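You operate a simulated robot arm through the tools that you are given. There is no shell and no other tool. Be economical: measure what you need, move in short steps, check, and stop when the job is done.

The job below is to be done with a simulated robot arm. You get a single attempt, and the scene is never put back.

TASK
Shut the booth down: volts and feed to zero, damper shut, air off, mains last.

Only the result counts: the job must be done as asked and must still hold three seconds after the hand-in. Knocking over, shifting, dropping, spilling or breaking anything else fails it.

THE ROBOT
A 7-joint arm with a two-finger parallel gripper, fixed in place. Base frame: the origin is at the foot of the arm, x ahead of it, y to its left, z up. Readings come in mm, rad, newtons and seconds.
With the tool pointing down near the work surface it reaches from about 120 to 520 mm from the base axis. Its first joint turns from -1.152 to 1.152 rad. Payload 2.4 kg.
Tool frame: the origin (TCP) lies between the finger pads and is the grasp point; the fingertips stand 30 mm ahead of it; z points along the fingers, y is the line along which they close. Largest opening 94 mm; finger width 28, thickness 10; the body of the gripper, 50 by 96 mm, starts 55 mm behind the TCP.
Orientation is that of the tool frame in the base frame, as a unit quaternion [w, x, y, z]. With the fingers straight down and closing along the base's y, the tool's x points along the base's -x, its y along +y and its z along -z.

THE INTERFACE
- The arm moves only by the tool nudge_tool. Its argument "steps" is text: rows parted by semicolons, each of 6 numbers parted by spaces: the shift along the base's x, y, z in units of 40 mm (1.0 is 40 mm), then the turn, a rotation vector about the base's x, y, z in units of 8 degrees (1.0 is 8 degrees). In form: tx ty tz wx wy wz; .... A call has 1 to 10 rows; each row shifts and turns the commanded pose from where the row before left it. "grip" is the finger opening in mm, from 0 to 94, set as the call begins (left out, the last holds). A call with a number of a shift or a turn outside -1 to 1 is refused whole. A row lasts 0.2 s, in which the tool goes at most 50 mm and 0.15 rad; a call with a longer step from one row to the next is refused whole, and so is a gripper value outside its range. Where a pose cannot be reached the arm comes as near as it can. A force on the tool above 70 N (or 10 N above the force at the start of the call, whichever is more), or a blocked arm, ends the call early, and 0.2 s more pass. The fingers move at their own pace (about 153 mm/s each) and stop on an object; they squeeze with about 24 N. The grip force told is the motor's: it shows also when the fingers shut on nothing. Time passes only in rows, and 0.2 s behind the last, so rows that do not move let the fingers close. It gives the time, the measured TCP pose, the force on the tool (base axes), the opening and the grip force at its end, in the units of the frame above (readings bear some noise), with the torque about the TCP (base axes, N m) and any sound that the robot's microphone picked up, and new pictures: "views" is both (left out), scene, wrist or none.
- Cameras (640 x 400 px; columns grow to the right, rows downward): "scene" is fixed at [14, 465, 1430.8]; the picture's right is [-0.90, -0.43, 0.00], its down [-0.30, 0.63, -0.72] and it looks along [0.31, -0.65, -0.69] (base axes); focal length 335 px, centre (320, 200). "wrist" rides on the gripper at [76, 14, -103] in the tool frame; the picture's right is [-0.18, 0.98, 0.00], its down [-0.75, -0.14, -0.64] and it looks along [-0.63, -0.12, 0.77] (tool axes); focal length 243 px, centre (320, 200). There is no depth. A picture from a camera that has moved, and an enlarged one, comes with that camera's place and axes in the base frame and with its lens.
- enlarge(camera, box): a new picture of the part [left, top, right, bottom] of that camera's present view, enlarged. The clock stands still meanwhile.
- finish_job(): hands the job in; it is judged then, once.

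Work in short steps. Places have to be worked out from the pictures, the camera data and where the tool is seen: move nearer, look again, correct. Check each grasp and each placing, and mend what went wrong. You have 120 turns and 200 pictures in all, those below and enlarged ones among them. Open the gripper and draw the arm clear of the work before you hand the job in, unless the task says otherwise; then end with one line.

The tools are called after "Emit:" as a command line: name --argument value ..., lists and objects as JSON in quotes. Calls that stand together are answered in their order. nudge_tool: Moves the arm, as the interface text tells. Its arguments: {"type":"object","properties":{"steps":{"type":"string"},"grip":{"type":"number"},"views":{"type":"string","enum":["both","scene","wrist","none"]}},"required":["steps"]} The other tools are called the same way: enlarge (camera, box) takes an enlarged picture of a part of a camera's view; finish_job () hands the job in.

At the start:

```text
time: 0.0
tool_pos: [389.7, -145.1, 843.4]
orientation: [-0.001, 0.001, 1.0, 0.0]
wrist_force: [-0.2, 0.2, 0.5]
moment: [-0.01, 0.01, -0.01]
grip_width: 94.1
gripper_force: 0.1
```

scene: 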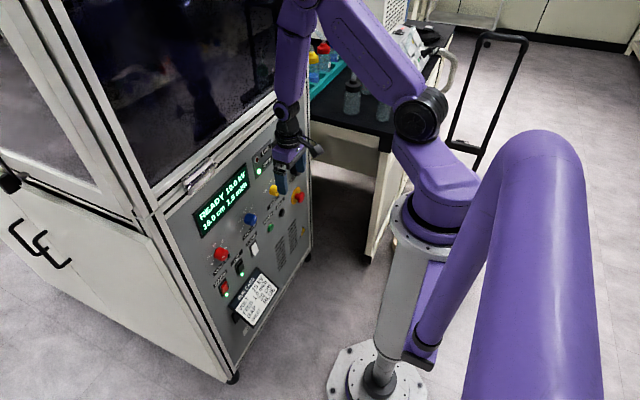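
wrist: 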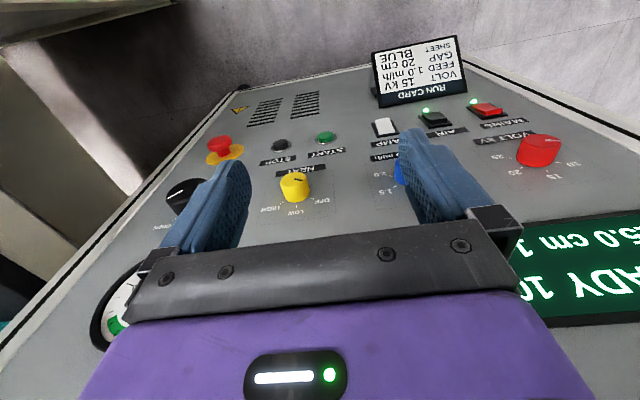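

The panel looks vertical, with display, knobs and rockers in view. I enlarge both views to read the labels.

Emit:
enlarge --camera "scene" --box '[180, 120, 330, 340]'

Emit:
enlarge --camera "wrist" --box '[80, 80, 640, 340]'

```text
1.82 times, centred on (255, 230) of scene
camera zoom: at [14.0, 465.0, 1430.8], right [-0.9, -0.43, 0.0], down [-0.3, 0.63, -0.72], along [0.31, -0.65, -0.69], focal length 610 px, centre (438, 146)
```

zoom: 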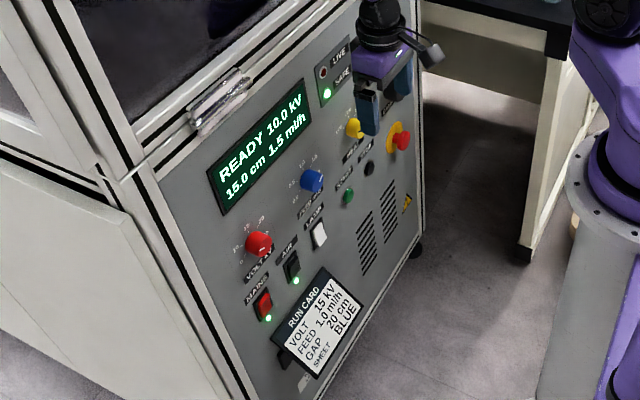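

```text
1.14 times, centred on (360, 210) of wrist
camera zoom: at [314.1, -130.9, 944.3], right [0.18, 0.98, 0.0], down [0.75, -0.14, 0.64], along [0.63, -0.12, -0.77], focal length 277 px, centre (274, 189)
```

zoom: 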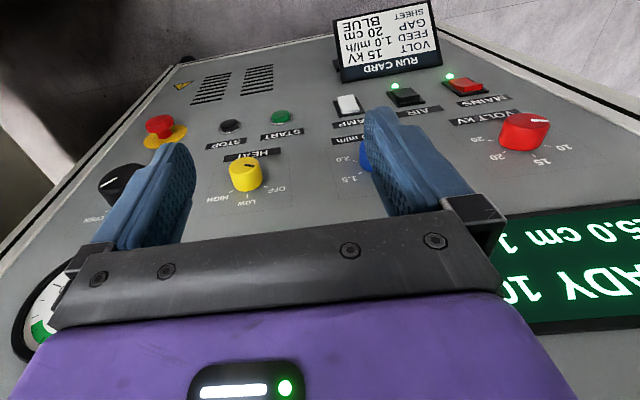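

The panel is about vertical at x≈505 and faces the arm, so I'll turn the tool to point along +x while backing off a little.

Emit:
nudge_tool --steps "-0.3 0 0 0 -1 0;-0.3 0 0 0 -1 0;-0.3 0 0 0 -1 0;-0.3 0 0 0 -1 0;-0.3 0 0 0 -1 0;-0.3 0 0 0 -1 0" --views "both"

```text
time: 1.4
tool_pos: [338.3, -151.0, 824.3]
orientation: [0.407, 0.0, 0.914, 0.0]
wrist_force: [0.7, 0.3, -0.4]
moment: [-0.01, 0.0, 0.01]
grip_width: 93.9
gripper_force: 0.0
out of reach, approached as far as the arm can: row 1, 5, 6
camera wrist: at [211.0, -137.3, 835.1], right [0.12, 0.98, 0.14], down [0.03, -0.14, 0.99], along [0.99, -0.12, -0.04], focal length 243 px, centre (320, 200)
```

scene: 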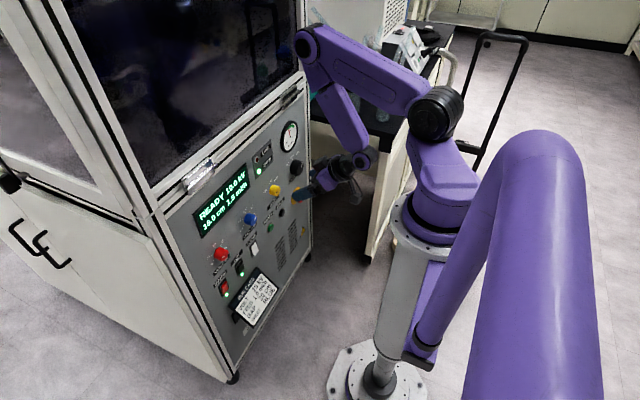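
wrist: 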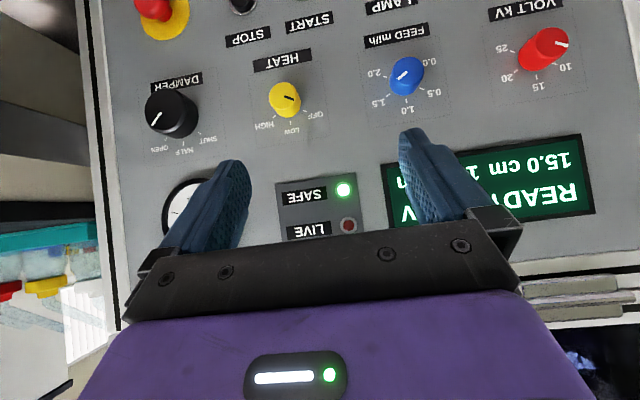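

Nearly frontal view now (upside down). I enlarge the knob row to read pointers and scales.

Emit:
enlarge --camera "wrist" --box '[340, 0, 620, 170]'

Emit:
enlarge --camera "wrist" --box '[100, 40, 360, 200]'

```text
2.29 times, centred on (480, 85) of wrist
camera zoom: at [211.0, -137.3, 835.1], right [0.12, 0.98, 0.14], down [0.03, -0.14, 0.99], along [0.99, -0.12, -0.04], focal length 555 px, centre (-46, 463)
```

zoom: 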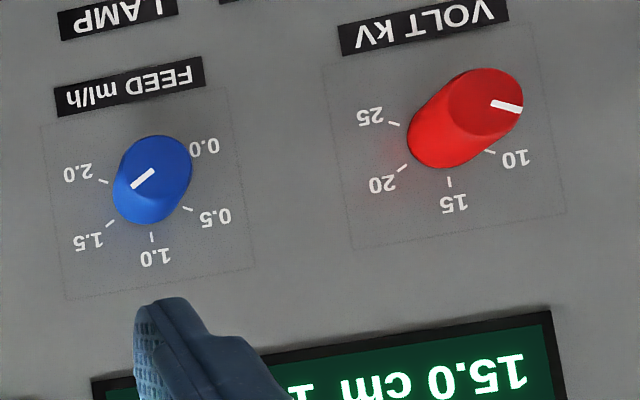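

```text
2.46 times, centred on (230, 120) of wrist
camera zoom: at [211.0, -137.3, 835.1], right [0.12, 0.98, 0.14], down [0.03, -0.14, 0.99], along [0.99, -0.12, -0.04], focal length 597 px, centre (542, 397)
```

zoom: 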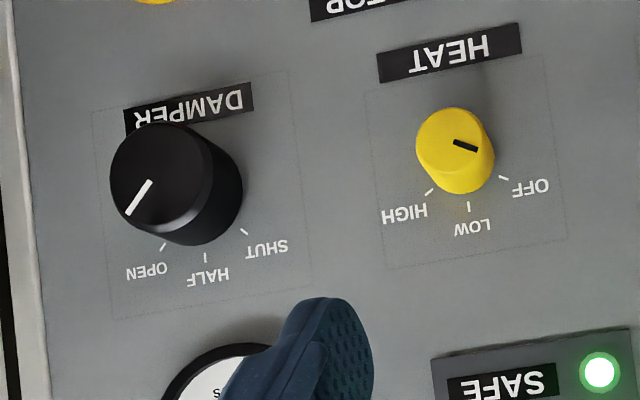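

Knob row sits at z≈700: volt y≈86, feed y≈-55, damper y≈-337, panel face x≈502. I finish turning the tool horizontal while moving toward the volt knob.

Emit:
nudge_tool --steps "0 0.7 -0.4 0 -1 0;0 0.7 -0.4 0 -1 0;0 0.7 -0.4 0 -1 0;0 0.7 -0.4 0 -1 0;0 0.7 -0.4 0 -1 0;0 0.7 -0.4 0 -0.25 0;0 0.7 -0.4 0 0 0;0 0.7 -0.4 0 0 0" --views "both"

```text
time: 3.2
tool_pos: [338.7, 73.4, 694.9]
orientation: [0.707, 0.0, 0.707, -0.001]
wrist_force: [0.5, 0.2, 0.5]
moment: [-0.01, 0.0, -0.02]
grip_width: 94.0
gripper_force: 0.1
camera wrist: at [235.2, 88.5, 618.1], right [0.0, 0.98, 0.18], down [-0.64, -0.14, 0.75], along [0.77, -0.12, 0.63], focal length 243 px, centre (320, 200)
```

scene: 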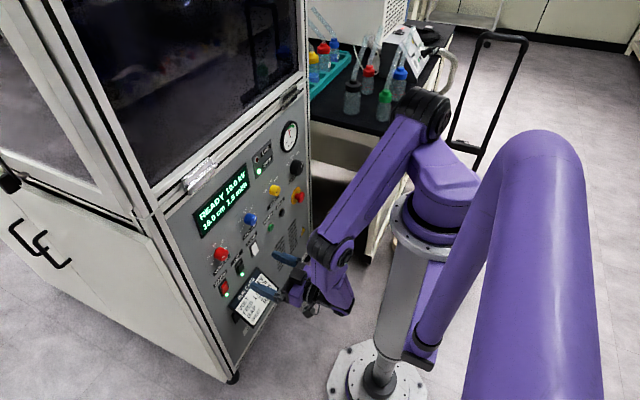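
wrist: 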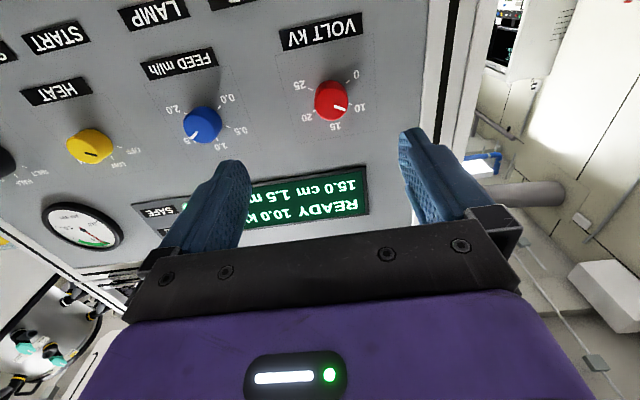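

Tool is horizontal at the knob height. Zoom on the volt and feed scales.

Emit:
enlarge --camera "wrist" --box '[270, 50, 390, 140]'

Emit:
enlarge --camera "wrist" --box '[150, 80, 260, 160]'

```text
4.44 times, centred on (330, 95) of wrist
camera zoom: at [235.2, 88.5, 618.1], right [0.0, 0.98, 0.18], down [-0.64, -0.14, 0.75], along [0.77, -0.12, 0.63], focal length 1078 px, centre (276, 667)
```

zoom: 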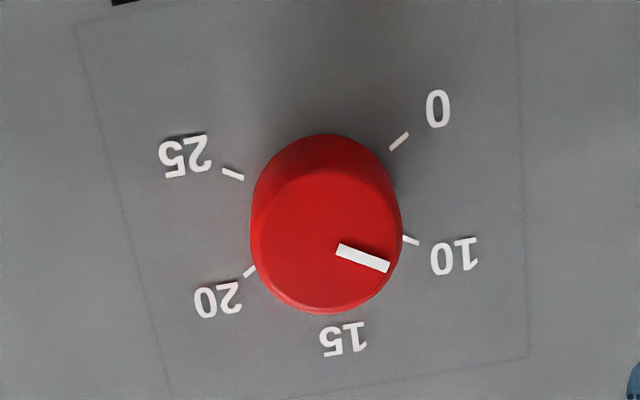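

```text
5.00 times, centred on (205, 120) of wrist
camera zoom: at [235.2, 88.5, 618.1], right [0.0, 0.98, 0.18], down [-0.64, -0.14, 0.75], along [0.77, -0.12, 0.63], focal length 1213 px, centre (895, 600)
```

zoom: 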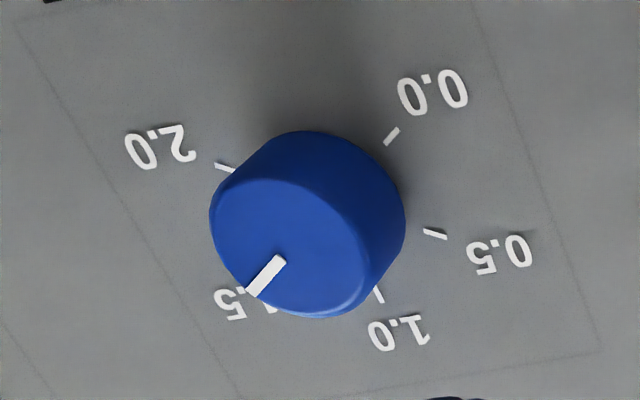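

Volt ticks are at 60° steps (10 at −60°, 0 at −120°), knob axis y≈84, z≈700, face x≈480. I pre-roll +32° and approach partway.

Emit:
nudge_tool --steps "0 0.26 0.12 1 0 0;0.3 0 0 1 0 0;0.5 0 0 1 0 0;0.5 0 0 1 0 0;0.6 0 0 0 0 0;0 0 0 0 0 0" --views "wrist"

```text
time: 4.6
tool_pos: [415.4, 85.4, 700.6]
orientation: [0.68, 0.195, 0.68, 0.195]
wrist_force: [0.0, 0.6, 0.0]
moment: [0.0, -0.04, -0.01]
grip_width: 94.0
gripper_force: 0.0
camera wrist: at [312.8, 136.9, 642.6], right [0.0, 0.74, 0.68], down [-0.64, -0.52, 0.56], along [0.77, -0.43, 0.47], focal length 243 px, centre (320, 200)
```

wrist: 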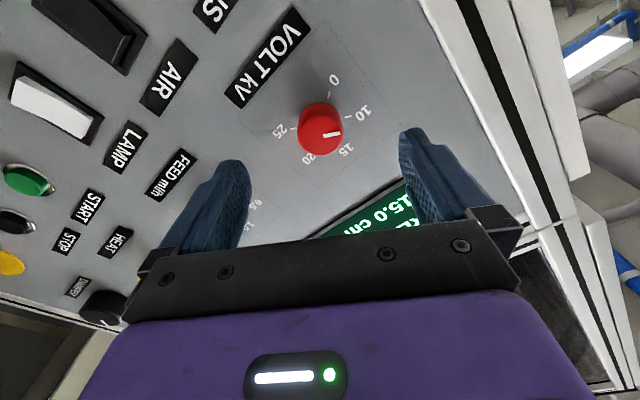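

Knob is centred between the fingers within a couple of mm. Advance 50 mm so fingertips straddle the knob, then check.

Emit:
nudge_tool --steps "0.4 0 0 0 0 0;0.4 0 0 0 0 0;0.45 0 -0.02 0 0 0;0 0 0 0 0 0" --views "wrist"

Emit:
nudge_tool --steps "0 0 0 0 0 0;0 0 0 0 0 0;0 0 0 0 0 0" --grip 0 --views "both"

```text
time: 5.6
tool_pos: [464.1, 82.9, 699.9]
orientation: [0.68, 0.195, 0.68, 0.194]
wrist_force: [0.6, 0.0, -0.1]
moment: [0.02, -0.02, 0.01]
grip_width: 94.0
gripper_force: 0.0
camera wrist: at [362.2, 135.6, 642.8], right [0.0, 0.74, 0.68], down [-0.64, -0.52, 0.56], along [0.77, -0.43, 0.47], focal length 243 px, centre (320, 200)
```

wrist: 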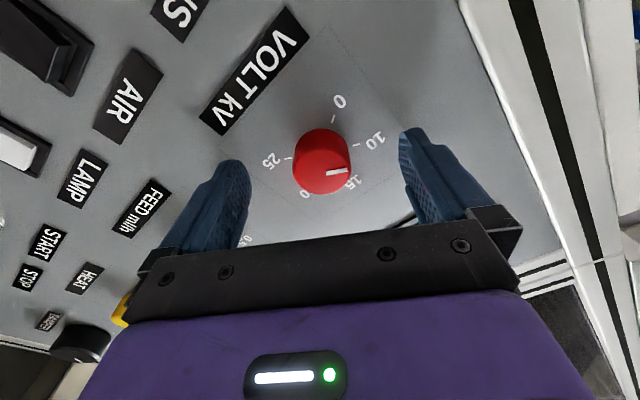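

```text
time: 6.4
tool_pos: [464.2, 85.3, 700.5]
orientation: [0.68, 0.194, 0.679, 0.197]
wrist_force: [0.3, 5.5, 4.5]
moment: [0.03, 0.11, -0.32]
grip_width: 33.4
gripper_force: 44.8
camera wrist: at [362.2, 136.4, 643.2], right [0.0, 0.74, 0.68], down [-0.64, -0.52, 0.56], along [0.77, -0.43, 0.47], focal length 243 px, centre (320, 200)
```

scene: 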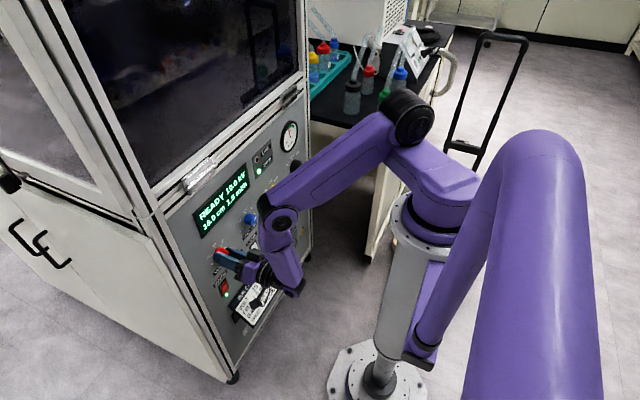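
wrist: 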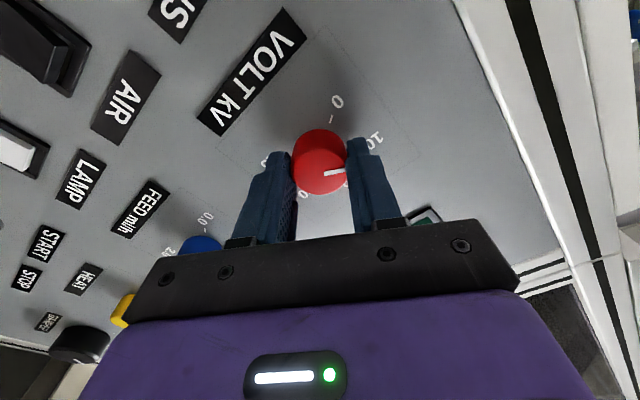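

Knob is gripped (33 mm opening), side force of about 7 N. Turn −60° about x (7.5 units) to bring 10 to 0.

Emit:
nudge_tool --steps "0 0.03 0.03 -1 0 0;0 0 0 -1 0 0;0 0 0 -1 0 0;0 0 0 -1 0 0;0 0 0 -1 0 0;0 0 0 -1 0 0;0 0 0 -1 0 0;0 0 0 -0.5 0 0;0 0 0 0 0 0" --views "both"

```text
time: 8.4
tool_pos: [464.1, 84.3, 699.3]
orientation: [0.686, -0.173, 0.686, -0.17]
wrist_force: [-5.2, 14.3, -6.4]
moment: [0.34, 0.52, -0.34]
grip_width: 33.6
gripper_force: 45.7
camera wrist: at [362.2, 61.4, 626.6], right [0.0, 0.95, -0.3], down [-0.64, 0.23, 0.73], along [0.77, 0.2, 0.61], focal length 243 px, centre (320, 200)
```

scene: 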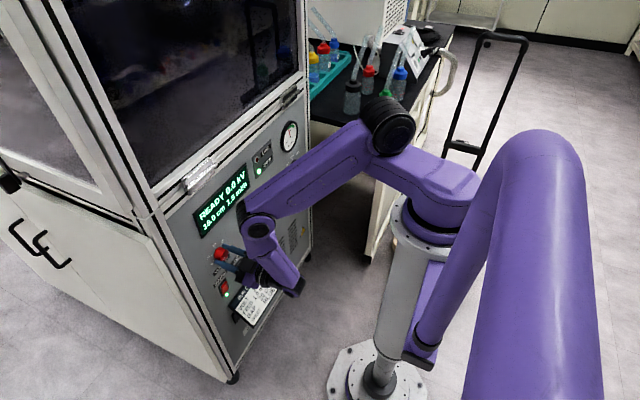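
wrist: 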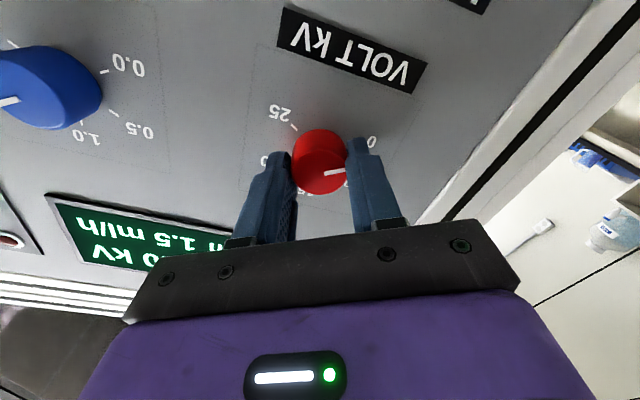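

The display changed; check its reading and the knob.

Emit:
enlarge --camera "scene" --box '[190, 155, 260, 245]'

Emit:
enlarge --camera "wrist" --box '[250, 90, 400, 210]'

```text
4.44 times, centred on (225, 200) of scene
camera zoom: at [14.0, 465.3, 1430.8], right [-0.9, -0.43, 0.0], down [-0.3, 0.63, -0.72], along [0.31, -0.65, -0.69], focal length 1490 px, centre (742, 200)
```

zoom: 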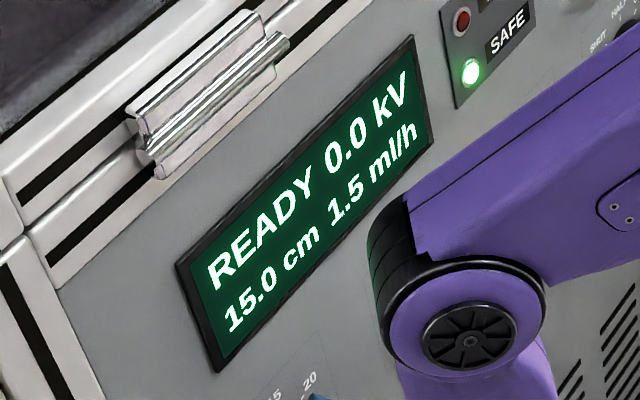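

```text
3.33 times, centred on (325, 150) of wrist
camera zoom: at [362.2, 61.4, 626.6], right [0.0, 0.95, -0.3], down [-0.64, 0.23, 0.73], along [0.77, 0.2, 0.61], focal length 809 px, centre (303, 367)
```

zoom: 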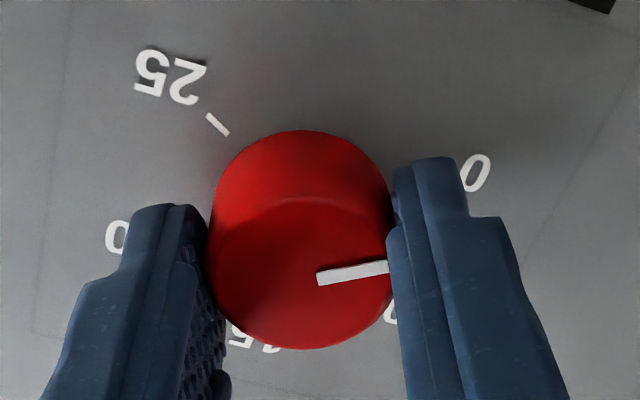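

Display shows 0.0 kV. Release and back off to check the pointer settles at 0.

Emit:
nudge_tool --steps "0 0 0 0 0 0;0 0 0 0 0 0;-0.7 0 0 0 0 0;-0.7 0 0 0 0 0;-0.3 -0.5 0 0 0 0;0 -0.7 0 0.5 0 0;0 -0.7 0 1 0 0;0 -0.7 0 1 0 0;0 -0.7 0 1 0 0;0 0 0 0 0 0" --grip 94 --views "both"

```text
time: 10.6
tool_pos: [398.6, -7.9, 700.8]
orientation: [0.707, 0.001, 0.707, 0.0]
wrist_force: [1.0, 0.9, -0.8]
moment: [0.05, 0.0, 0.01]
grip_width: 94.1
gripper_force: 0.0
out of reach, approached as far as the arm can: row 9
camera wrist: at [296.5, 6.0, 623.8], right [0.0, 0.98, 0.19], down [-0.64, -0.14, 0.75], along [0.77, -0.12, 0.63], focal length 243 px, centre (320, 200)
```

scene: 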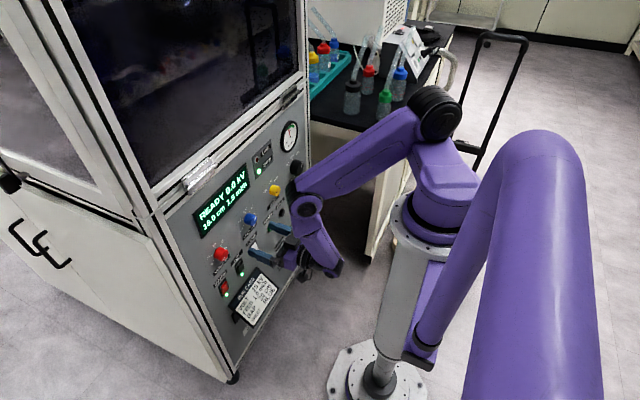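
wrist: 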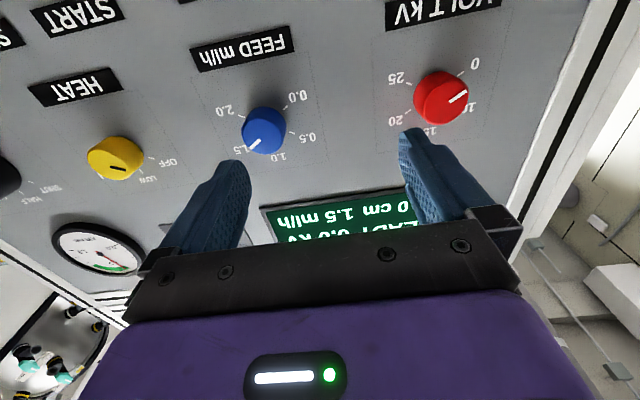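

Check the volt pointer close up.

Emit:
enlarge --camera "wrist" --box '[380, 40, 500, 140]'

Emit:
enlarge --camera "wrist" --box '[200, 70, 330, 180]'

```text
4.00 times, centred on (440, 90) of wrist
camera zoom: at [296.5, 6.0, 623.8], right [0.0, 0.98, 0.19], down [-0.64, -0.14, 0.75], along [0.77, -0.12, 0.63], focal length 970 px, centre (-160, 640)
```

zoom: 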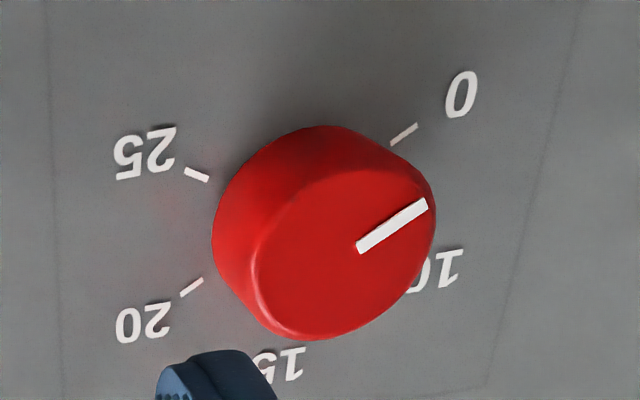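

```text
3.64 times, centred on (265, 125) of wrist
camera zoom: at [296.5, 6.0, 623.8], right [0.0, 0.98, 0.19], down [-0.64, -0.14, 0.75], along [0.77, -0.12, 0.63], focal length 882 px, centre (520, 473)
```

zoom: 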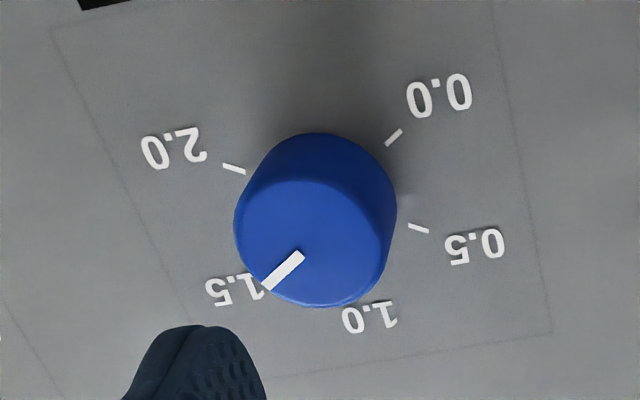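

Volt pointer is on 0. Feed axis works out at y≈-55.4, z≈699.5, needing −180° of turn (1.5→0.0). Move to it with +48° pre-roll.

Emit:
nudge_tool --steps "0 -0.4 -0.03 1 0 0;0 -0.4 0 1 0 0;0 -0.38 0 1 0 0;0 0 0 1 0 0;0 0 0 1 0 0;0 0 0 1 0 0;0 0 0 0 0 0" --views "wrist"

```text
time: 12.2
tool_pos: [399.4, -41.0, 702.9]
orientation: [0.646, 0.287, 0.645, 0.288]
wrist_force: [0.6, -0.3, -0.2]
moment: [0.0, 0.02, 0.02]
grip_width: 94.0
gripper_force: 0.1
out of reach, approached as far as the arm can: row 3
camera wrist: at [296.8, 23.6, 663.1], right [0.0, 0.52, 0.85], down [-0.64, -0.66, 0.4], along [0.77, -0.55, 0.33], focal length 243 px, centre (320, 200)
```

wrist: 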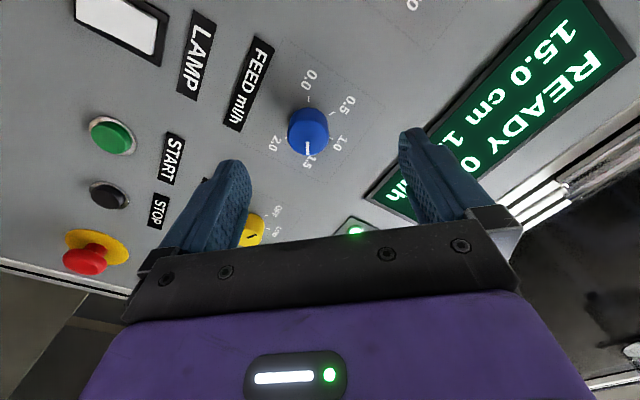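

Slightly short in y; correct to (−55.4, 699.5) and check.

Emit:
nudge_tool --steps "0 -0.18 -0.045 0 0 0;0.1 -0.18 -0.04 0 0 0;0.3 0 0 0 0 0;0 0 0 0 0 0" --views "wrist"

```text
time: 13.2
tool_pos: [416.4, -48.8, 702.4]
orientation: [0.646, 0.287, 0.646, 0.288]
wrist_force: [-0.4, 0.1, 0.0]
moment: [-0.03, -0.01, 0.0]
grip_width: 94.0
gripper_force: 0.1
out of reach, approached as far as the arm can: row 2
camera wrist: at [314.2, 17.1, 661.0], right [0.0, 0.52, 0.85], down [-0.64, -0.65, 0.4], along [0.77, -0.55, 0.33], focal length 243 px, centre (320, 200)
```

wrist: 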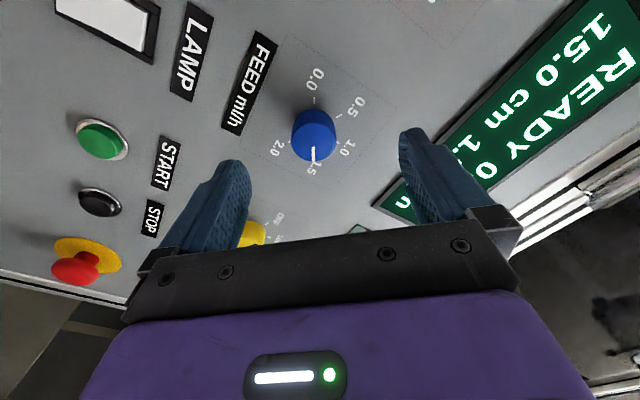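

Still needs −6.6 mm in y; correct while advancing.

Emit:
nudge_tool --steps "0.2 -0.16 -0.06 0 0 0;0 0 0 0 0 0" --views "wrist"

```text
time: 13.8
tool_pos: [424.3, -56.6, 699.4]
orientation: [0.646, 0.287, 0.646, 0.288]
wrist_force: [-0.2, -0.1, 1.0]
moment: [0.02, 0.0, 0.02]
grip_width: 94.1
gripper_force: 0.0
camera wrist: at [322.2, 10.0, 658.6], right [0.0, 0.52, 0.85], down [-0.64, -0.65, 0.4], along [0.77, -0.55, 0.33], focal length 243 px, centre (320, 200)
```

wrist: 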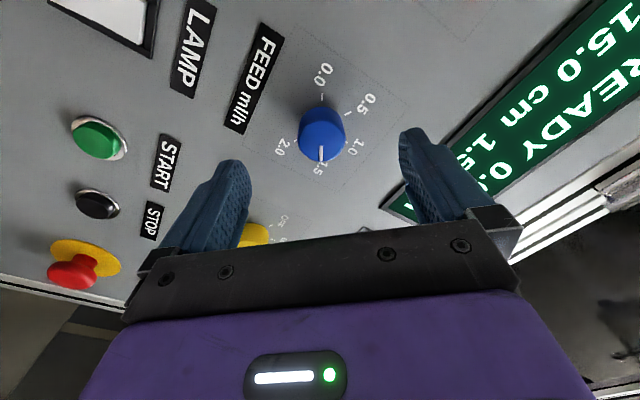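

Centred. Advance 40 mm and close.

Emit:
nudge_tool --steps "0.4 0.01 0 0 0 0;0.4 0.01 0 0 0 0;0.2 0 0 0 0 0;0 0 0 0 0 0" --views "none"

Emit:
nudge_tool --steps "0 0 0 0 0 0;0 0 0 0 0 0;0 0 0 0 0 0" --grip 0 --views "wrist"

```text
time: 14.8
tool_pos: [464.9, -55.6, 699.5]
orientation: [0.646, 0.287, 0.646, 0.288]
wrist_force: [1.1, 0.2, -0.1]
moment: [0.04, 0.01, 0.03]
grip_width: 94.0
gripper_force: 0.1
```

```text
time: 15.6
tool_pos: [464.8, -54.1, 700.2]
orientation: [0.647, 0.287, 0.646, 0.288]
wrist_force: [-2.2, 2.5, 4.8]
moment: [-0.01, -0.12, 0.02]
grip_width: 33.1
gripper_force: 45.4
camera wrist: at [361.5, 11.1, 658.7], right [0.0, 0.52, 0.85], down [-0.64, -0.66, 0.4], along [0.77, -0.55, 0.34], focal length 243 px, centre (320, 200)
```

wrist: 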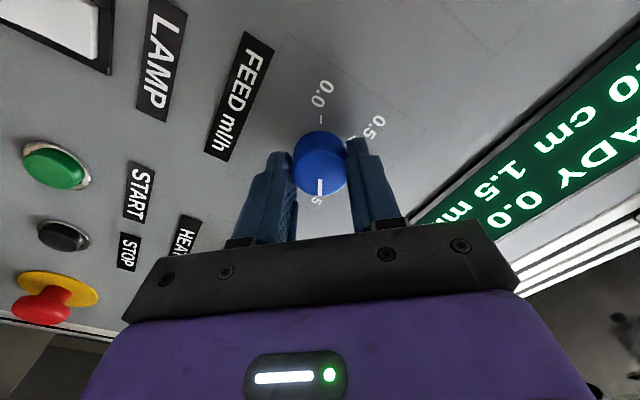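

Gripped. Turn −80°, in one call.

Emit:
nudge_tool --steps "0 0 0 -1 0 0;0 0 0 -1 0 0;0 0 0 -1 0 0;0 0 0 -1 0 0;0 0 0 -1 0 0;0 0 0 -1 0 0;0 0 0 -1 0 0;0 0 0 -1 0 0;0 0 0 -1 0 0;0 0 0 -1 0 0" --views "wrist"

```text
time: 17.8
tool_pos: [464.9, -56.0, 700.4]
orientation: [0.678, -0.194, 0.68, -0.198]
wrist_force: [16.8, -10.1, -14.9]
moment: [-0.01, -0.33, 0.25]
grip_width: 33.3
gripper_force: 45.2
camera wrist: at [361.1, -83.8, 627.4], right [0.0, 0.93, -0.37], down [-0.64, 0.28, 0.71], along [0.77, 0.23, 0.6], focal length 243 px, centre (320, 200)
```

wrist: 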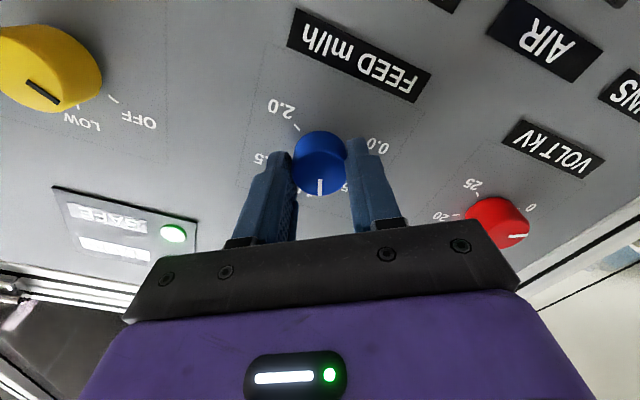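

Knob follows. Continue −40° (to the 0.5 detent).

Emit:
nudge_tool --steps "0 0 0 -1 0 0;0 0 0 -1 0 0;0 0 0 -1 0 0;0 0 0 -1 0 0;0 0 0 -1 0 0;0 0 0 0 0 0" --views "both"

```text
time: 19.2
tool_pos: [463.0, -55.8, 700.1]
orientation: [0.571, -0.416, 0.573, -0.416]
wrist_force: [4.7, -12.0, -8.6]
moment: [0.0, 0.31, -0.43]
grip_width: 33.3
gripper_force: 44.9
camera wrist: at [361.1, -123.7, 662.7], right [0.0, 0.48, -0.88], down [-0.64, 0.68, 0.37], along [0.77, 0.56, 0.31], focal length 243 px, centre (320, 200)
```

scene: 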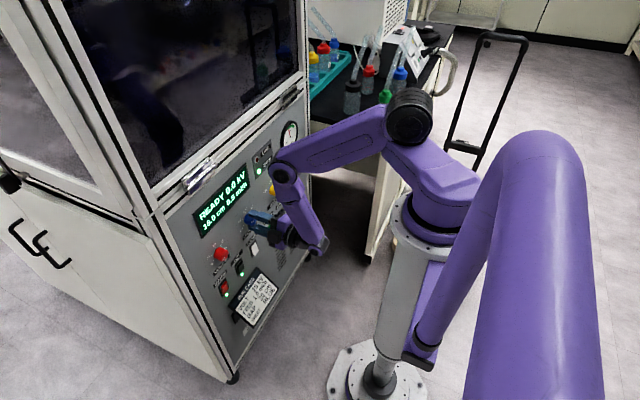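
wrist: 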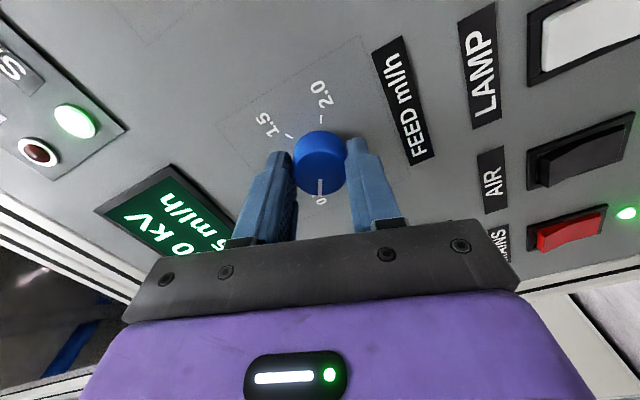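

Now at 0.5. Release, back off 35 mm, roll back +104°.

Emit:
nudge_tool --steps "0 0 0 0 0 0;0 0 0 0 0 0;-0.45 0 0 0 0 0;-0.45 0 0 1 0 0;0 0 0 1 0 0;0 0 0 1 0 0;0 0 0 1 0 0;0 0 0 1 0 0;0 0 0 1 0 0;0 0 0 1 0 0" --grip 94 --views "none"

Emit:
nudge_tool --steps "0 0 0 1 0 0;0 0 0 1 0 0;0 0 0 1 0 0;0 0 0 1 0 0;0 0 0 1 0 0;0 0 0 1 0 0;0 0 0 0 0 0" --views "wrist"

```text
time: 21.4
tool_pos: [427.9, -53.5, 700.0]
orientation: [0.7, -0.098, 0.7, -0.098]
wrist_force: [0.9, 0.2, -0.2]
moment: [-0.01, -0.02, -0.03]
grip_width: 94.1
gripper_force: 0.1
```

```text
time: 23.0
tool_pos: [428.5, -53.4, 700.6]
orientation: [0.68, 0.195, 0.679, 0.196]
wrist_force: [0.1, 0.5, 0.5]
moment: [-0.03, 0.04, 0.01]
grip_width: 94.1
gripper_force: 0.0
camera wrist: at [325.7, -1.8, 642.9], right [0.0, 0.73, 0.68], down [-0.64, -0.52, 0.56], along [0.77, -0.44, 0.47], focal length 243 px, centre (320, 200)
```

wrist: 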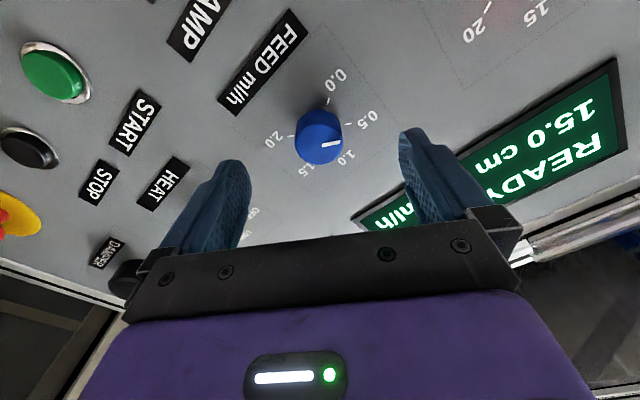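

Pointer on 0.5. Advance, grip at +32° and turn −60°.

Emit:
nudge_tool --steps "0.45 -0.03 -0.01 0 0 0;0.45 -0.02 -0.01 0 0 0;0 0 0 0 0 0" --views "none"

Emit:
nudge_tool --steps "0 0 0 0 0 0;0 0 0 0 0 0;0 0 0 0 0 0" --grip 0 --views "none"

Emit:
nudge_tool --steps "0 0 0 -1 0 0;0 0 0 -1 0 0;0 0 0 -1 0 0;0 0 0 -1 0 0;0 0 0 -1 0 0;0 0 0 -1 0 0;0 0 0 -1 0 0;0 0 0 -0.5 0 0;0 0 0 0 0 0" --views "both"

```text
time: 23.8
tool_pos: [462.3, -56.4, 700.7]
orientation: [0.68, 0.195, 0.68, 0.195]
wrist_force: [-0.3, -0.2, 0.5]
moment: [0.0, -0.03, 0.01]
grip_width: 94.0
gripper_force: 0.0
```

```text
time: 24.6
tool_pos: [463.5, -55.8, 701.1]
orientation: [0.68, 0.193, 0.679, 0.197]
wrist_force: [-5.3, 10.6, 9.8]
moment: [0.01, -0.1, -0.21]
grip_width: 33.6
gripper_force: 44.7
```

```text
time: 26.6
tool_pos: [464.7, -55.8, 701.0]
orientation: [0.688, -0.171, 0.685, -0.17]
wrist_force: [-1.7, 18.1, 11.4]
moment: [0.36, -0.82, 0.23]
grip_width: 33.6
gripper_force: 45.1
camera wrist: at [361.5, -79.0, 625.4], right [0.0, 0.95, -0.3], down [-0.65, 0.23, 0.73], along [0.76, 0.2, 0.61], focal length 243 px, centre (320, 200)
```

scene: 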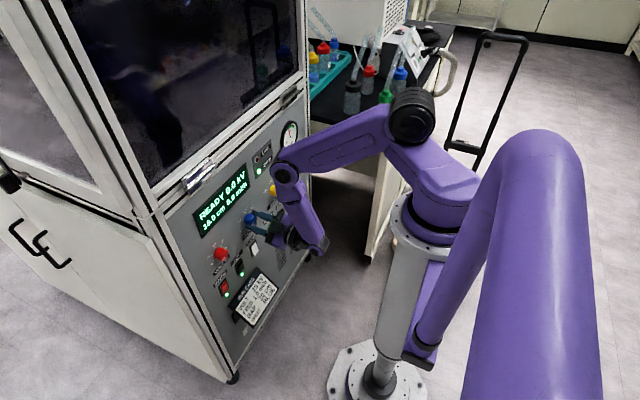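
wrist: 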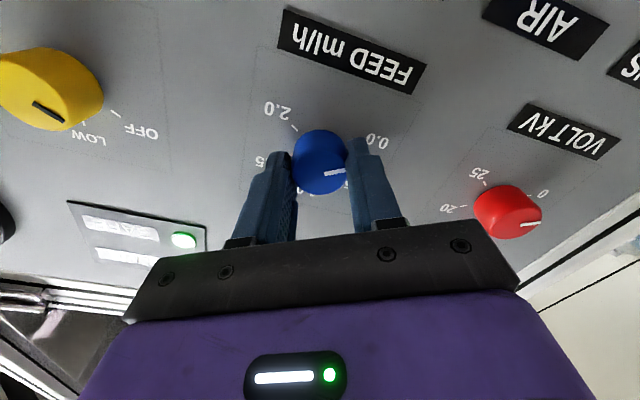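

Turned. Release, back off and check display and pointer.

Emit:
nudge_tool --steps "0 0 0 0 0 0;0 0 0 0 0 0;-0.6 0 0 0 0 0;-0.6 0 0 1 0 0;-0.3 0 0 1 0 0;0 0 0 1 0 0;0 0 0 0.5 0 0;0 0 0 0 0 0" --grip 94 --views "wrist"

Emit:
enlarge --camera "scene" --box '[190, 155, 260, 245]'

Emit:
enlarge --camera "wrist" --box '[260, 70, 390, 180]'

```text
time: 28.4
tool_pos: [402.7, -55.1, 703.1]
orientation: [0.707, 0.001, 0.708, 0.0]
wrist_force: [0.7, -0.3, -0.3]
moment: [-0.02, 0.02, 0.0]
grip_width: 94.0
gripper_force: 0.0
out of reach, approached as far as the arm can: row 5
camera wrist: at [300.4, -40.4, 626.9], right [0.0, 0.98, 0.19], down [-0.64, -0.14, 0.75], along [0.77, -0.12, 0.63], focal length 243 px, centre (320, 200)
```

wrist: 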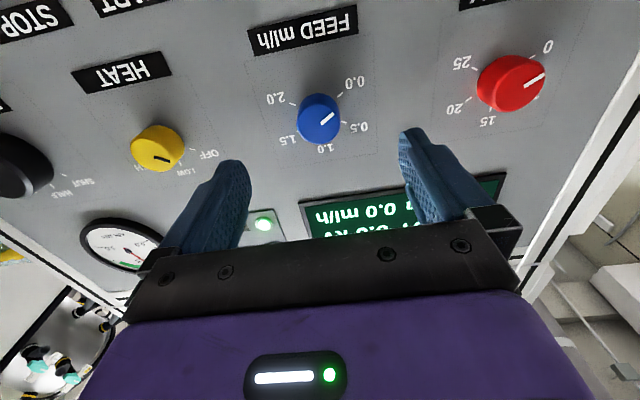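

```text
4.44 times, centred on (225, 200) of scene
camera zoom: at [14.0, 465.0, 1430.8], right [-0.9, -0.43, 0.0], down [-0.3, 0.63, -0.72], along [0.31, -0.65, -0.69], focal length 1490 px, centre (742, 200)
```

zoom: 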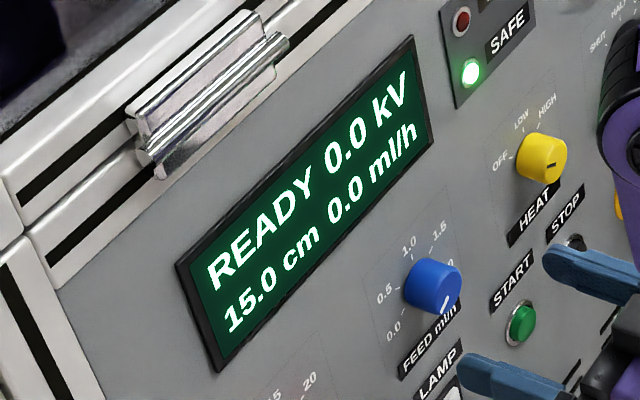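

```text
3.64 times, centred on (325, 125) of wrist
camera zoom: at [300.4, -40.4, 626.9], right [0.0, 0.98, 0.19], down [-0.64, -0.14, 0.75], along [0.77, -0.12, 0.63], focal length 882 px, centre (302, 473)
```

zoom: 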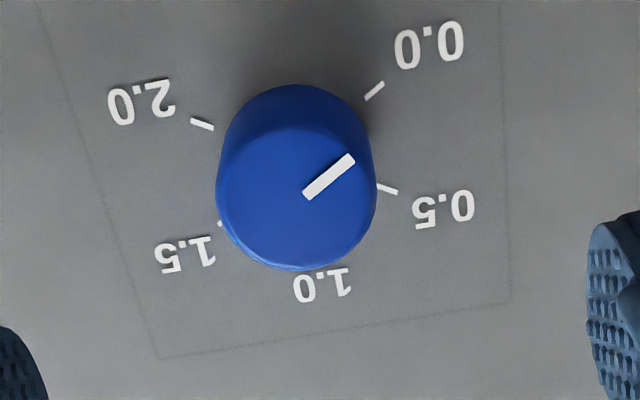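

Feed reads 0.0. Now travel to the damper (y≈-337), staying at x≈400.

Emit:
nudge_tool --steps "0 -0.9 0 0 0 0;0 -0.9 0 0 0 0;0 -0.9 0 0 0 0;0 -0.9 0 0 0 0;0 -0.9 0 0 0 0;0 -0.9 0 0 0 0;0 -0.8 0 0 0 0;0 0 0 0 0 0" --views "both"

```text
time: 30.2
tool_pos: [410.1, -305.6, 705.2]
orientation: [0.707, 0.0, 0.707, -0.001]
wrist_force: [0.2, -0.4, 0.3]
moment: [-0.01, -0.01, 0.01]
grip_width: 94.0
gripper_force: 0.1
out of reach, approached as far as the arm can: row 1, 2
camera wrist: at [307.6, -291.3, 628.9], right [0.0, 0.98, 0.18], down [-0.64, -0.14, 0.75], along [0.77, -0.12, 0.63], focal length 243 px, centre (320, 200)
```

scene: 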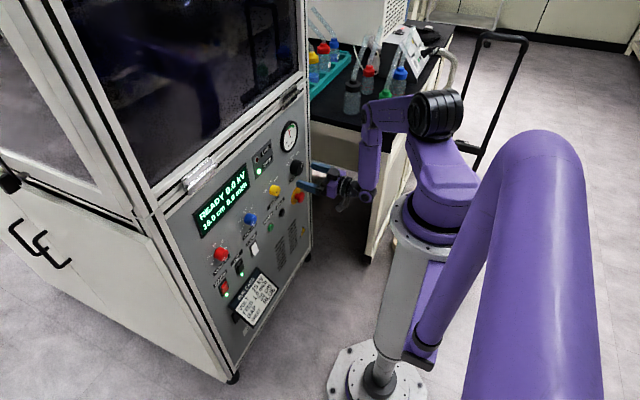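
wrist: 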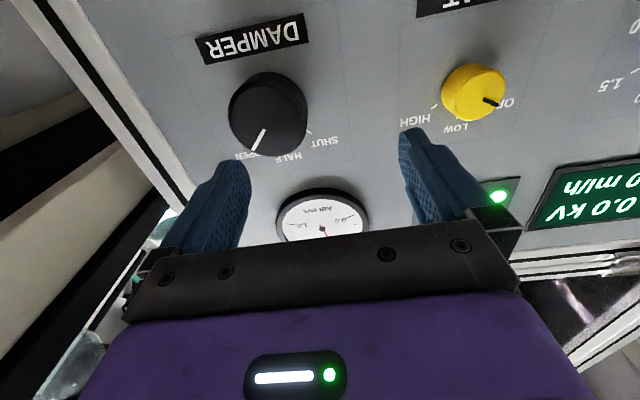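

Damper in view; zoom for tick angles and size.

Emit:
enlarge --camera "wrist" --box '[190, 40, 350, 180]'

```text
2.86 times, centred on (270, 110) of wrist
camera zoom: at [307.6, -291.3, 628.9], right [0.0, 0.98, 0.18], down [-0.64, -0.14, 0.75], along [0.77, -0.12, 0.63], focal length 693 px, centre (463, 457)
```

zoom: 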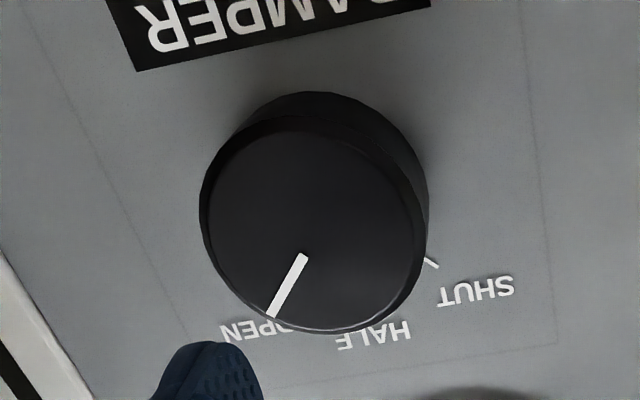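

Damper axis ≈ (y −341.5, z 690), Ø≈57 mm, OPEN→SHUT is −90°. Align with a +45° roll.

Emit:
nudge_tool --steps "0 -0.45 -0.19 1 0 0;0 -0.45 -0.19 1 0 0;0 0 0 1 0 0;0 0 0 1 0 0;0 0 0 1 0 0;0 0 0 0.625 0 0;0 0 0 0 0 0" --views "wrist"

```text
time: 31.8
tool_pos: [410.7, -340.2, 689.8]
orientation: [0.653, 0.272, 0.653, 0.271]
wrist_force: [0.3, -0.1, 0.1]
moment: [0.05, 0.07, -0.02]
grip_width: 94.0
gripper_force: 0.1
camera wrist: at [307.2, -276.5, 646.4], right [0.0, 0.56, 0.83], down [-0.64, -0.63, 0.43], along [0.77, -0.53, 0.36], focal length 243 px, centre (320, 200)
```

wrist: 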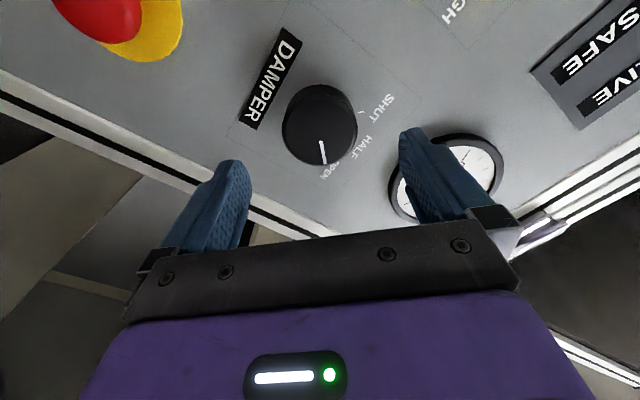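

Centred; advance 53 mm and close.

Emit:
nudge_tool --steps "0.45 -0.02 0 0 0 0;0.45 0 0 0 0 0;0.44 0 0 0 0 0;0 0 0 0 0 0" --views "none"

Emit:
nudge_tool --steps "0 0 0 0 0 0;0 0 0 0 0 0;0 0 0 0 0 0" --grip 0 --views "wrist"

```text
time: 32.8
tool_pos: [461.2, -337.8, 693.0]
orientation: [0.652, 0.271, 0.655, 0.27]
wrist_force: [0.8, 0.2, 0.6]
moment: [0.02, -0.01, 0.0]
grip_width: 94.1
gripper_force: 0.1
out of reach, approached as far as the arm can: row 2
```

```text
time: 33.6
tool_pos: [460.4, -341.3, 692.8]
orientation: [0.651, 0.275, 0.656, 0.266]
wrist_force: [13.5, -26.4, -27.9]
moment: [-0.04, -0.18, 0.21]
grip_width: 55.5
gripper_force: 45.3
camera wrist: at [358.7, -276.8, 648.9], right [0.01, 0.56, 0.83], down [-0.64, -0.63, 0.44], along [0.77, -0.54, 0.35], focal length 243 px, centre (320, 200)
```

wrist: 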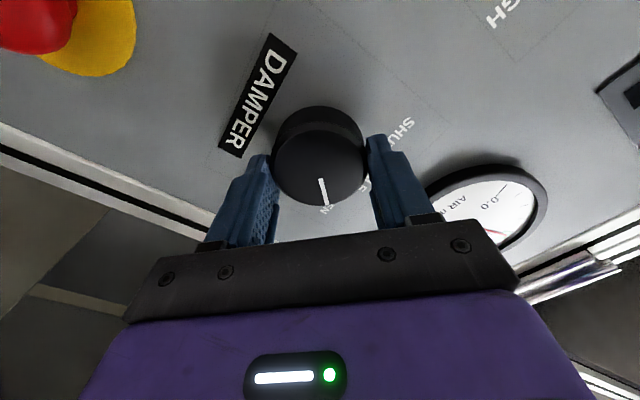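

Gripped, but with about 38 N side load toward −y/−z; nudge the tool that way to relieve it.

Emit:
nudge_tool --steps "0 -0.07 -0.07 0 0 0;0 0 0 0 0 0" --views "none"

```text
time: 34.2
tool_pos: [460.3, -341.8, 692.5]
orientation: [0.651, 0.276, 0.655, 0.266]
wrist_force: [7.6, -30.8, -25.3]
moment: [-0.02, 0.33, 0.69]
grip_width: 55.9
gripper_force: 44.5
out of reach, approached as far as the arm can: row 1
```

The arm is at a limit here; try turning a few steps, which changes the joint configuration.

Emit:
nudge_tool --steps "0 -0.03 -0.03 -0.8 0 0;0 -0.02 -0.02 -0.8 0 0;0 0 0 -0.8 0 0;0 0 0 0 0 0" --views "wrist"

```text
time: 35.2
tool_pos: [459.7, -340.8, 692.5]
orientation: [0.687, 0.16, 0.692, 0.155]
wrist_force: [-2.6, -18.1, -23.0]
moment: [-0.13, -0.56, -0.63]
grip_width: 55.5
gripper_force: 45.1
camera wrist: at [358.1, -294.7, 630.5], right [0.01, 0.8, 0.59], down [-0.64, -0.45, 0.62], along [0.77, -0.39, 0.51], focal length 243 px, centre (320, 200)
```

wrist: 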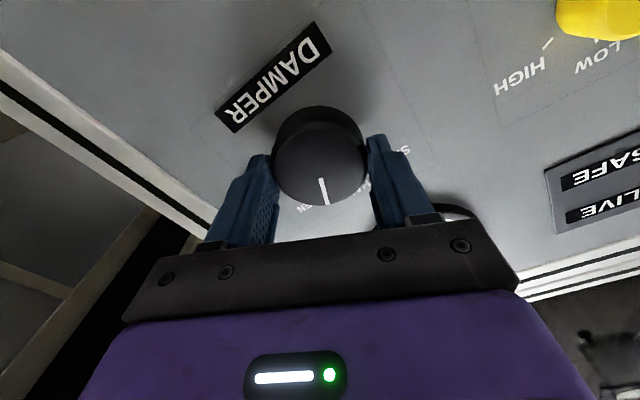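

Knob follows and load falls. Continue the turn for the remaining ~71°.

Emit:
nudge_tool --steps "0 -0.01 -0.03 -1 0 0;0 0 -0.02 -1 0 0;0 0 0 -1 0 0;0 0 0 -1 0 0;0 0 0 0 0 0" --views "none"

Emit:
nudge_tool --steps "0 0 0 -1 0 0;0 0 0 -1 0 0;0 0 0 -1 0 0;0 0 0 -1 0 0;0 0 0 -0.9 0 0;0 0 0 0 0 0" --views "both"

```text
time: 36.4
tool_pos: [460.6, -340.1, 692.9]
orientation: [0.704, -0.038, 0.708, -0.04]
wrist_force: [19.6, -26.5, -15.7]
moment: [-0.05, 1.19, 0.19]
grip_width: 55.6
gripper_force: 44.9
out of reach, approached as far as the arm can: row 1
```

```text
time: 37.8
tool_pos: [460.3, -335.1, 693.9]
orientation: [0.653, -0.274, 0.652, -0.272]
wrist_force: [9.6, -0.6, 1.6]
moment: [0.85, -0.55, -0.31]
grip_width: 55.6
gripper_force: 45.5
camera wrist: at [357.3, -381.2, 629.7], right [0.0, 0.82, -0.57], down [-0.64, 0.43, 0.63], along [0.76, 0.37, 0.53], focal length 243 px, centre (320, 200)
```

scene: 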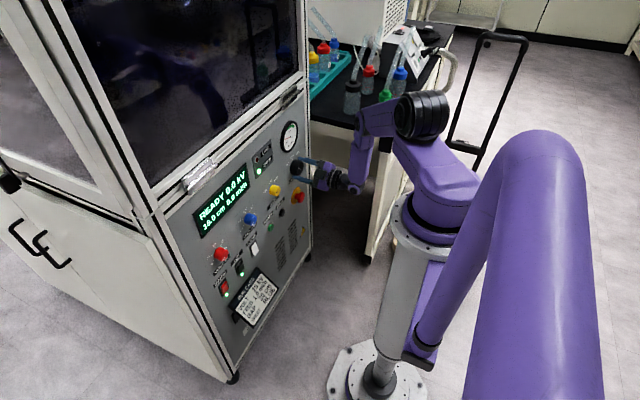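
wrist: 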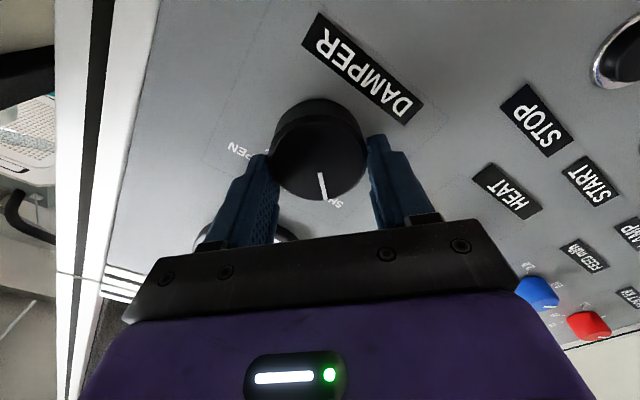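

Turned a full ~90°. Release, back off and check the pointer.

Emit:
nudge_tool --steps "0 0 0 0 0 0;0 0 0 0 0 0;-0.6 0 0 0 0 0;-0.6 0.3 0 0 0 0;0 0.3 0 1 0 0;0 0.3 0 1 0 0;0 0.3 0 1 0 0;0 0 0 1 0 0;0 0 0 1 0 0;0 0 0 0.6 0 0" --grip 94 --views "wrist"

Emit:
enlarge --camera "wrist" --box '[190, 40, 350, 180]'

```text
time: 40.0
tool_pos: [411.9, -289.9, 693.4]
orientation: [0.707, -0.002, 0.707, -0.002]
wrist_force: [0.4, -0.7, 0.0]
moment: [0.0, -0.01, -0.01]
grip_width: 94.1
gripper_force: 0.1
camera wrist: at [309.1, -276.3, 616.0], right [0.0, 0.98, 0.18], down [-0.64, -0.14, 0.75], along [0.77, -0.11, 0.63], focal length 243 px, centre (320, 200)
```

wrist: 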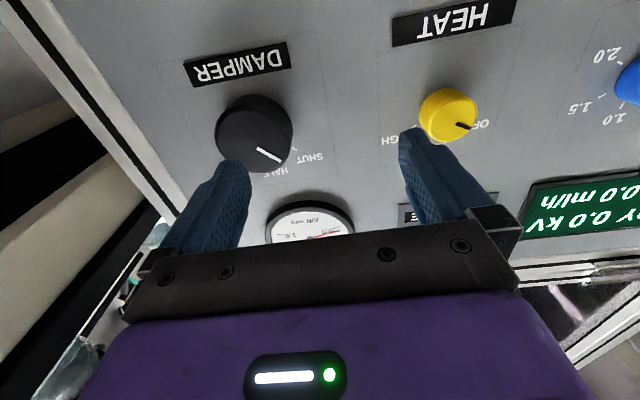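

```text
2.86 times, centred on (270, 110) of wrist
camera zoom: at [309.1, -276.3, 616.0], right [0.0, 0.98, 0.18], down [-0.64, -0.14, 0.75], along [0.77, -0.11, 0.63], focal length 693 px, centre (463, 457)
```

zoom: 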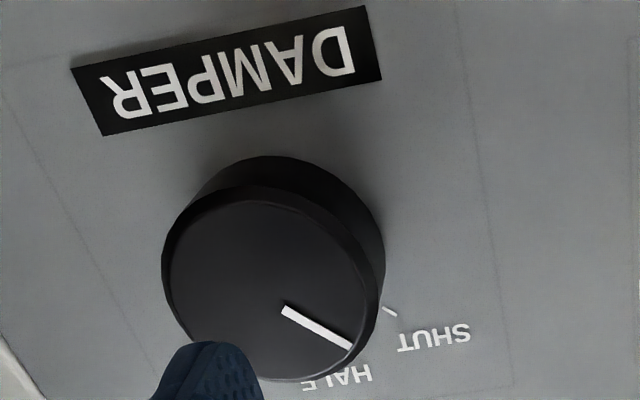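

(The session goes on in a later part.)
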